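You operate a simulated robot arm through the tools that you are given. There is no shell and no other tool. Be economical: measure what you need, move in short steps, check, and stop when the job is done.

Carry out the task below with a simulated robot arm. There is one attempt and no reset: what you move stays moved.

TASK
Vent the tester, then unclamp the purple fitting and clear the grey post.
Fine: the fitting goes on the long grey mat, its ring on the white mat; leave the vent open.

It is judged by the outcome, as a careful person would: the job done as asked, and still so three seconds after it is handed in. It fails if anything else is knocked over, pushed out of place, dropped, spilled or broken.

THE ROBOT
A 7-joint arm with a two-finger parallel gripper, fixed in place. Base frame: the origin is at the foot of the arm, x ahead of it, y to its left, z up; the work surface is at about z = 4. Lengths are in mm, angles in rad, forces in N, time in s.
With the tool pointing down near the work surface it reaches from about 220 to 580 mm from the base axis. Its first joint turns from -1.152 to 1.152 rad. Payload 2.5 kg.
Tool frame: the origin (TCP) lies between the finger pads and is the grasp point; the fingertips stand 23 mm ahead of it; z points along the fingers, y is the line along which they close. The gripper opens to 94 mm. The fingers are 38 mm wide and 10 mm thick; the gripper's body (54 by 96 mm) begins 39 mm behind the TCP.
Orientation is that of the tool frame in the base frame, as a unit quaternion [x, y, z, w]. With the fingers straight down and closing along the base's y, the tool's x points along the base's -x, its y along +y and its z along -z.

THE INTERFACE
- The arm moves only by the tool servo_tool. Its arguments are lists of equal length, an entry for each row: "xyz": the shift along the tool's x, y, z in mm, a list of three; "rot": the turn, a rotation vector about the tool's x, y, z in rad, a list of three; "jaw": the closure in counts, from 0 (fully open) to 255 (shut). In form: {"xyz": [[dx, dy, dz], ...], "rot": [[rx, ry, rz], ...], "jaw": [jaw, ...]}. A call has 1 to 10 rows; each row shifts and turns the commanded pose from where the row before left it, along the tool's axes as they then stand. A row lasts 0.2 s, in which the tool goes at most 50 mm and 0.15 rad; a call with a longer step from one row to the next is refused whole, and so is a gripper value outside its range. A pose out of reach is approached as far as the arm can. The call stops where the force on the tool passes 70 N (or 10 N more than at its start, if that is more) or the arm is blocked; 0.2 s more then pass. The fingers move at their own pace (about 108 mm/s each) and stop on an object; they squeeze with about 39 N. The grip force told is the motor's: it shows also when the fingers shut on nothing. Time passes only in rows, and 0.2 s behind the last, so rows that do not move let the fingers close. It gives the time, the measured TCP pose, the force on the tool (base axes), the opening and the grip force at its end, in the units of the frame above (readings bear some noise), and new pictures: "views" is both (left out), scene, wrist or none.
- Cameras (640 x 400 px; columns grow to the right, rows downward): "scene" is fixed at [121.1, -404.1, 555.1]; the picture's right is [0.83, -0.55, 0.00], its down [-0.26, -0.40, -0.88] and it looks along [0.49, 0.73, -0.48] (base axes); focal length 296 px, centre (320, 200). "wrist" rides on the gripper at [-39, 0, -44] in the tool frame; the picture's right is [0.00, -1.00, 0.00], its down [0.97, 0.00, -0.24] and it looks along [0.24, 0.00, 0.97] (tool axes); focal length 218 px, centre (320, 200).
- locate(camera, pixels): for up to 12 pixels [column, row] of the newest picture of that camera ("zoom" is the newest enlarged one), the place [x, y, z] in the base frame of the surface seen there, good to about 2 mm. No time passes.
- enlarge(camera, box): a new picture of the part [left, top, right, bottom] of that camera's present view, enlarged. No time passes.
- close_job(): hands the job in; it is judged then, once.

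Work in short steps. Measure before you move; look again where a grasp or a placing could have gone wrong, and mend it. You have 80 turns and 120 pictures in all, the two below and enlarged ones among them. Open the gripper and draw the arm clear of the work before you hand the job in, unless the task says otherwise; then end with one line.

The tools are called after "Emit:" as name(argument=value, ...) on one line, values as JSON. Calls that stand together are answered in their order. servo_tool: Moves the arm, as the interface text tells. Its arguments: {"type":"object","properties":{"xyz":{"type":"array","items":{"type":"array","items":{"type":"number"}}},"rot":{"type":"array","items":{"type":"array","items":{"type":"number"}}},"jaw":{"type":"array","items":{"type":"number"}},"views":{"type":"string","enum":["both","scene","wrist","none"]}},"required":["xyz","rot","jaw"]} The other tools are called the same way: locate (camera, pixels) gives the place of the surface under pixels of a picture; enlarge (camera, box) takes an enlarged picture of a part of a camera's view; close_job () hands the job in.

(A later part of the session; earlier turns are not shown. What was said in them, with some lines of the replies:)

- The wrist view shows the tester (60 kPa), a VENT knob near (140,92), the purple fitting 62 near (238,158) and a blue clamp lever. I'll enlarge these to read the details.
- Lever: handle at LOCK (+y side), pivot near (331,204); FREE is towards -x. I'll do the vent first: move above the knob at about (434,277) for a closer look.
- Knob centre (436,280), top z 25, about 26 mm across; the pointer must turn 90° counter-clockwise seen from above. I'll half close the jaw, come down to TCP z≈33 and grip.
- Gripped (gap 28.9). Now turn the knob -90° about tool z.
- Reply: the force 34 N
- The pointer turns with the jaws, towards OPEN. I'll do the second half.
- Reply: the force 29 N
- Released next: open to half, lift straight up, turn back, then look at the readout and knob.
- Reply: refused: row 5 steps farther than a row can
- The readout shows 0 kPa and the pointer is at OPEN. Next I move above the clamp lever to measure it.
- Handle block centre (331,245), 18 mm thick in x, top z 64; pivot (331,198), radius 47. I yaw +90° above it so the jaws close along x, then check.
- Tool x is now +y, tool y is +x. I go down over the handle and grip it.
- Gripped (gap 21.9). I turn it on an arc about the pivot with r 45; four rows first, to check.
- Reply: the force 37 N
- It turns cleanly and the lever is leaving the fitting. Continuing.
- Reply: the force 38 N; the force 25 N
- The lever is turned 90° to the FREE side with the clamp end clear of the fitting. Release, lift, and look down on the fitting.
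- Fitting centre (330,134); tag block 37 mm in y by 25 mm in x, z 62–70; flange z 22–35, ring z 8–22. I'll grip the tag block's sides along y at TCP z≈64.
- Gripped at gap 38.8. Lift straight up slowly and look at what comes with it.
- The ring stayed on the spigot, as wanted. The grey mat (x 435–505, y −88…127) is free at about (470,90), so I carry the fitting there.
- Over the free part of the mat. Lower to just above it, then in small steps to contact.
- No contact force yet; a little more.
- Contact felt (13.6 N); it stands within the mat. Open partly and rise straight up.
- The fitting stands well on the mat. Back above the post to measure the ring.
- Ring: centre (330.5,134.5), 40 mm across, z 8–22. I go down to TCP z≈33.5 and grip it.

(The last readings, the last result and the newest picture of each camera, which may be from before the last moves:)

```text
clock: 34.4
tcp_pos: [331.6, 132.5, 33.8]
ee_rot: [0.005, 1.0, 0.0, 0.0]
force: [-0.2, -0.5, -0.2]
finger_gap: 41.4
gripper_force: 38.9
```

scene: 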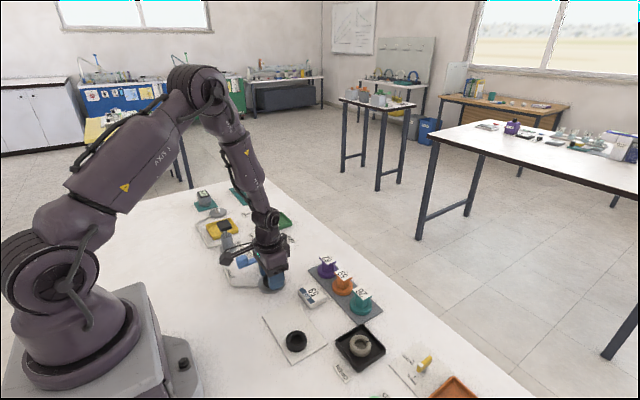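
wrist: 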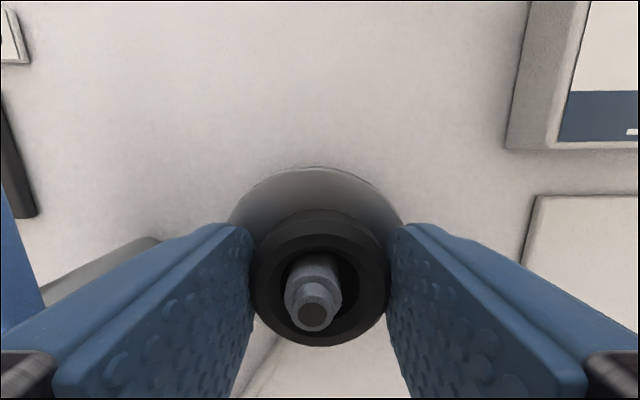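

Gripped (gap 41.4). Lift and carry to the free part of the white mat, target (310,18).

Emit:
servo_tool(xyz=[[0, 0, -10], [0, 0, -20], [0, 0, -40], [0, 0, 0], [7, -38, 0], [7, -38, 0], [7, -38, 0], [0, 0, 0]], rot=[[0, 0, 0], [0, 0, 0], [0, 0, 0], [0, 0, 0], [0, 0, 0], [0, 0, 0], [0, 0, 0], [0, 0, 0]], jaw=[255, 255, 255, 255, 255, 255, 255, 255], views="both")

Emit:
enlarge(camera="scene", box=[230, 220, 390, 350])

```text
clock: 36.2
tcp_pos: [311.2, 18.8, 104.4]
ee_rot: [0.004, 1.0, 0.0, 0.0]
force: [0.1, -0.5, -0.9]
finger_gap: 41.4
gripper_force: 39.3
```

scene: 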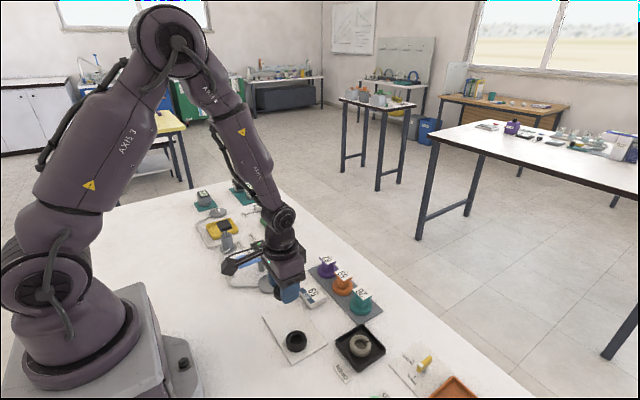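
wrist: 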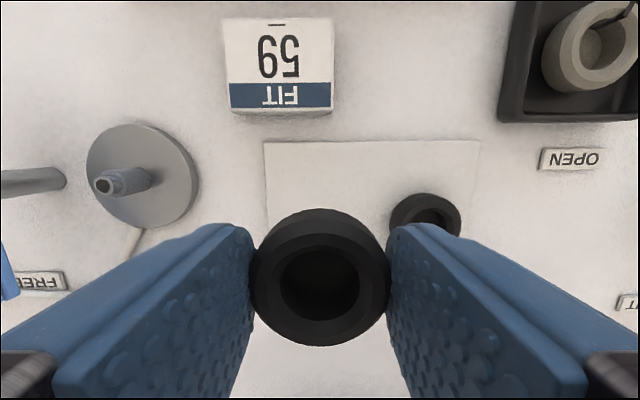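

```text
3.08 times, centred on (310, 285) of scene
```

zoom: 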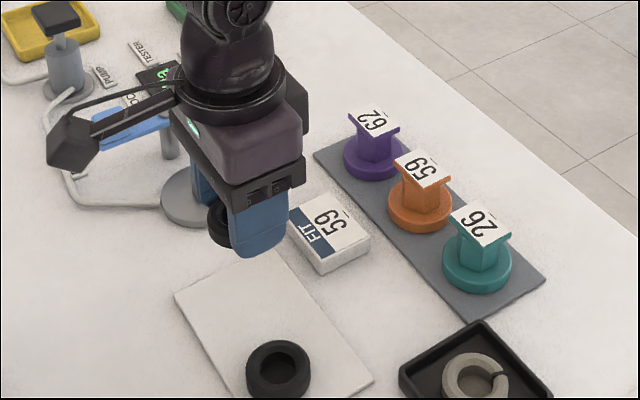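

Post is clear. Lower the ring onto the mat.

Emit:
servo_tool(xyz=[[0, 0, 40], [0, 0, 25], [0, 0, 5], [0, 0, 0]], rot=[[0, 0, 0], [0, 0, 0], [0, 0, 0], [0, 0, 0]], jaw=[255, 255, 255, 255], views="none")

Emit:
servo_tool(xyz=[[0, 0, 0.8], [0, 0, 0.8], [0, 0, 0]], rot=[[0, 0, 0], [0, 0, 0], [0, 0, 0]], jaw=[255, 255, 255], views="none")

Emit:
servo_tool(xyz=[[0, 0, 0.8], [0, 0, 0]], rot=[[0, 0, 0], [0, 0, 0]], jaw=[255, 255], views="scene")

```text
clock: 37.2
tcp_pos: [310.9, 20.8, 34.7]
ee_rot: [0.005, 1.0, 0.0, -0.001]
force: [0.7, -0.7, 0.2]
finger_gap: 41.5
gripper_force: 39.4
```

```text
clock: 38.0
tcp_pos: [309.7, 20.7, 32.6]
ee_rot: [0.005, 1.0, 0.0, 0.0]
force: [0.0, -0.1, -0.4]
finger_gap: 41.6
gripper_force: 39.1
```

```text
clock: 38.6
tcp_pos: [310.3, 19.5, 32.0]
ee_rot: [0.004, 1.0, 0.0, 0.001]
force: [-0.1, 0.1, -0.1]
finger_gap: 41.3
gripper_force: 38.8
```

scene: 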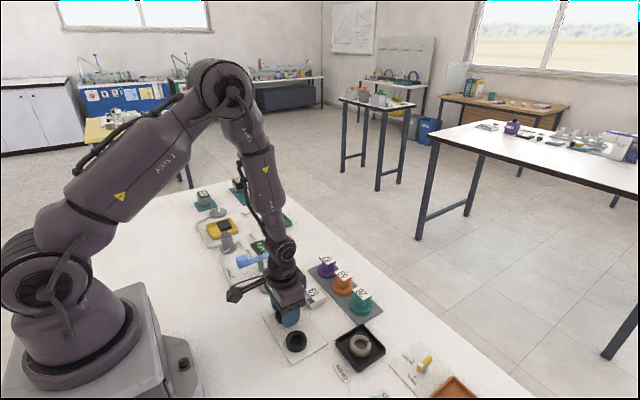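

No contact yet; keep stepping down until force shows.

Emit:
servo_tool(xyz=[[0, 0, 0.7], [0, 0, 0.7], [0, 0, 0]], rot=[[0, 0, 0], [0, 0, 0], [0, 0, 0]], jaw=[255, 255, 255], views="none")

Emit:
enlarge(camera="scene", box=[250, 280, 340, 360])

```text
clock: 39.4
tcp_pos: [310.1, 19.7, 31.2]
ee_rot: [0.005, 1.0, 0.0, 0.0]
force: [-0.1, 0.0, -0.1]
finger_gap: 41.3
gripper_force: 39.3
```

```text
5.00 times, centred on (295, 320) of scene
```

zoom: 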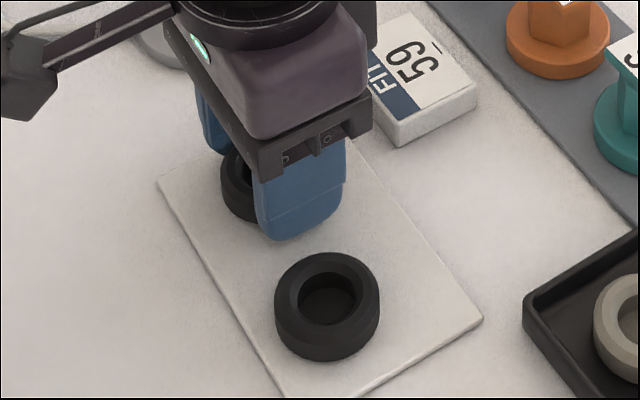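

Emit:
servo_tool(xyz=[[0, 0, 0.8], [0, 0, 0]], rot=[[0, 0, 0], [0, 0, 0]], jaw=[255, 255], views="none")

Emit:
servo_tool(xyz=[[0, 0, 0.8], [0, 0, 0]], rot=[[0, 0, 0], [0, 0, 0]], jaw=[255, 255], views="none")

```text
clock: 40.0
tcp_pos: [309.6, 19.6, 30.6]
ee_rot: [0.005, 1.0, 0.0, 0.0]
force: [-0.6, -0.2, 1.0]
finger_gap: 41.4
gripper_force: 39.0
```

```text
clock: 40.6
tcp_pos: [310.3, 19.6, 30.6]
ee_rot: [0.004, 1.0, 0.0, 0.0]
force: [-1.4, 0.4, 3.2]
finger_gap: 41.5
gripper_force: 38.7
```

Contact is showing (force rising to 3.2 N). Release and rise clear, then inspect everything.

Emit:
servo_tool(xyz=[[0, 0, 0], [0, 0, 0], [0, 0, 0], [0, 0, -30], [0, 0, -45], [0, 0, -45], [0, 0, -45], [20, 0, -45], [20, 0, -40], [0, 0, 0]], rot=[[0, 0, 0], [0, 0, 0], [0, 0, 0], [0, 0, 0], [0, 0, 0], [0, 0, 0], [0, 0, 0], [0, 0, 0], [0, 0, 0], [0, 0, 0]], jaw=[110, 110, 110, 110, 110, 0, 0, 0, 0, 0], views="both")

Emit:
enlarge(camera="scene", box=[185, 180, 405, 380])

Emit:
enlarge(camera="wrist", box=[100, 30, 400, 220])

```text
clock: 42.8
tcp_pos: [269.0, 19.4, 278.7]
ee_rot: [0.005, 1.0, 0.0, 0.0]
force: [-1.1, -0.2, -0.4]
finger_gap: 94.0
gripper_force: 0.1
```

scene: 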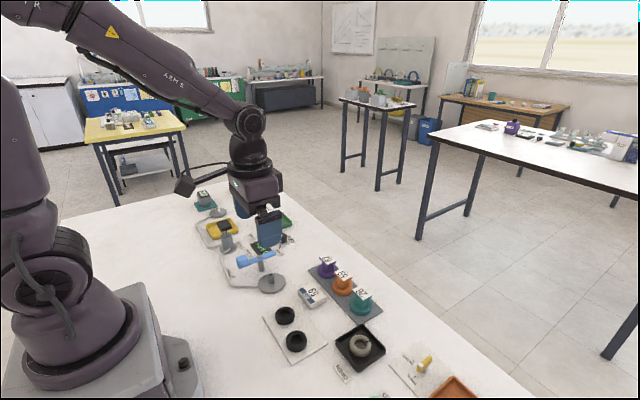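
wrist: 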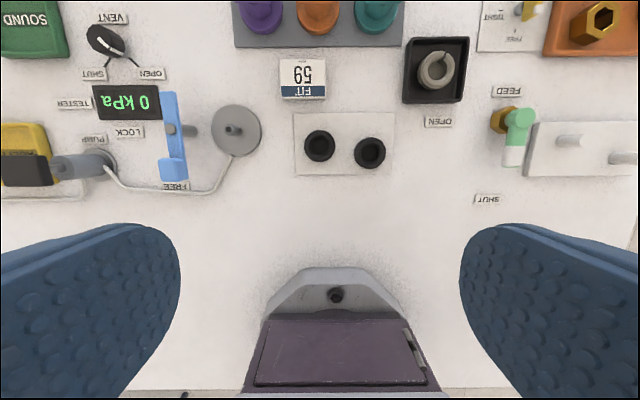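

```text
2.00 times, centred on (295, 280) of scene
```

zoom: 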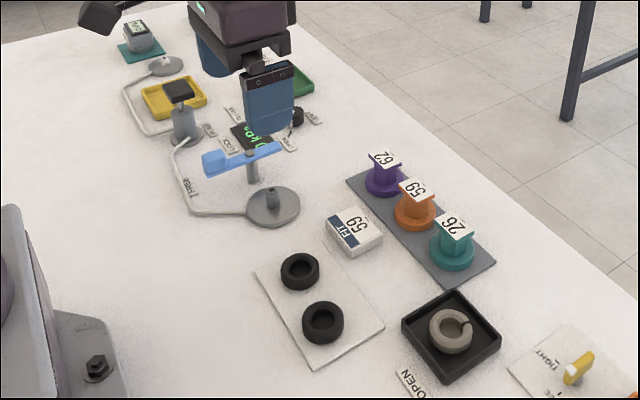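

```text
2.11 times, centred on (250, 125) of wrist
```

zoom: 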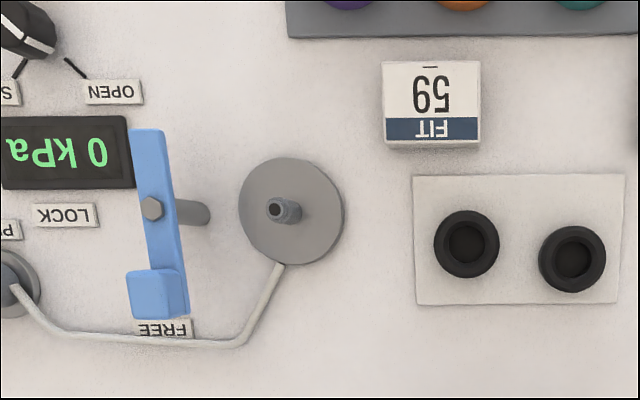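

Everything is in place: vent OPEN at 0 kPa, lever at FREE, post bare, fitting on the grey mat, ring on the white mat, arm clear and gripper open. I hand it in.

Emit:
close_job()

```text
The job is handed in.
```

I vented the tester to 0 kPa and left the vent open. The purple fitting is unclamped and on the long grey mat, its ring is on the white mat, and the grey post is clear.
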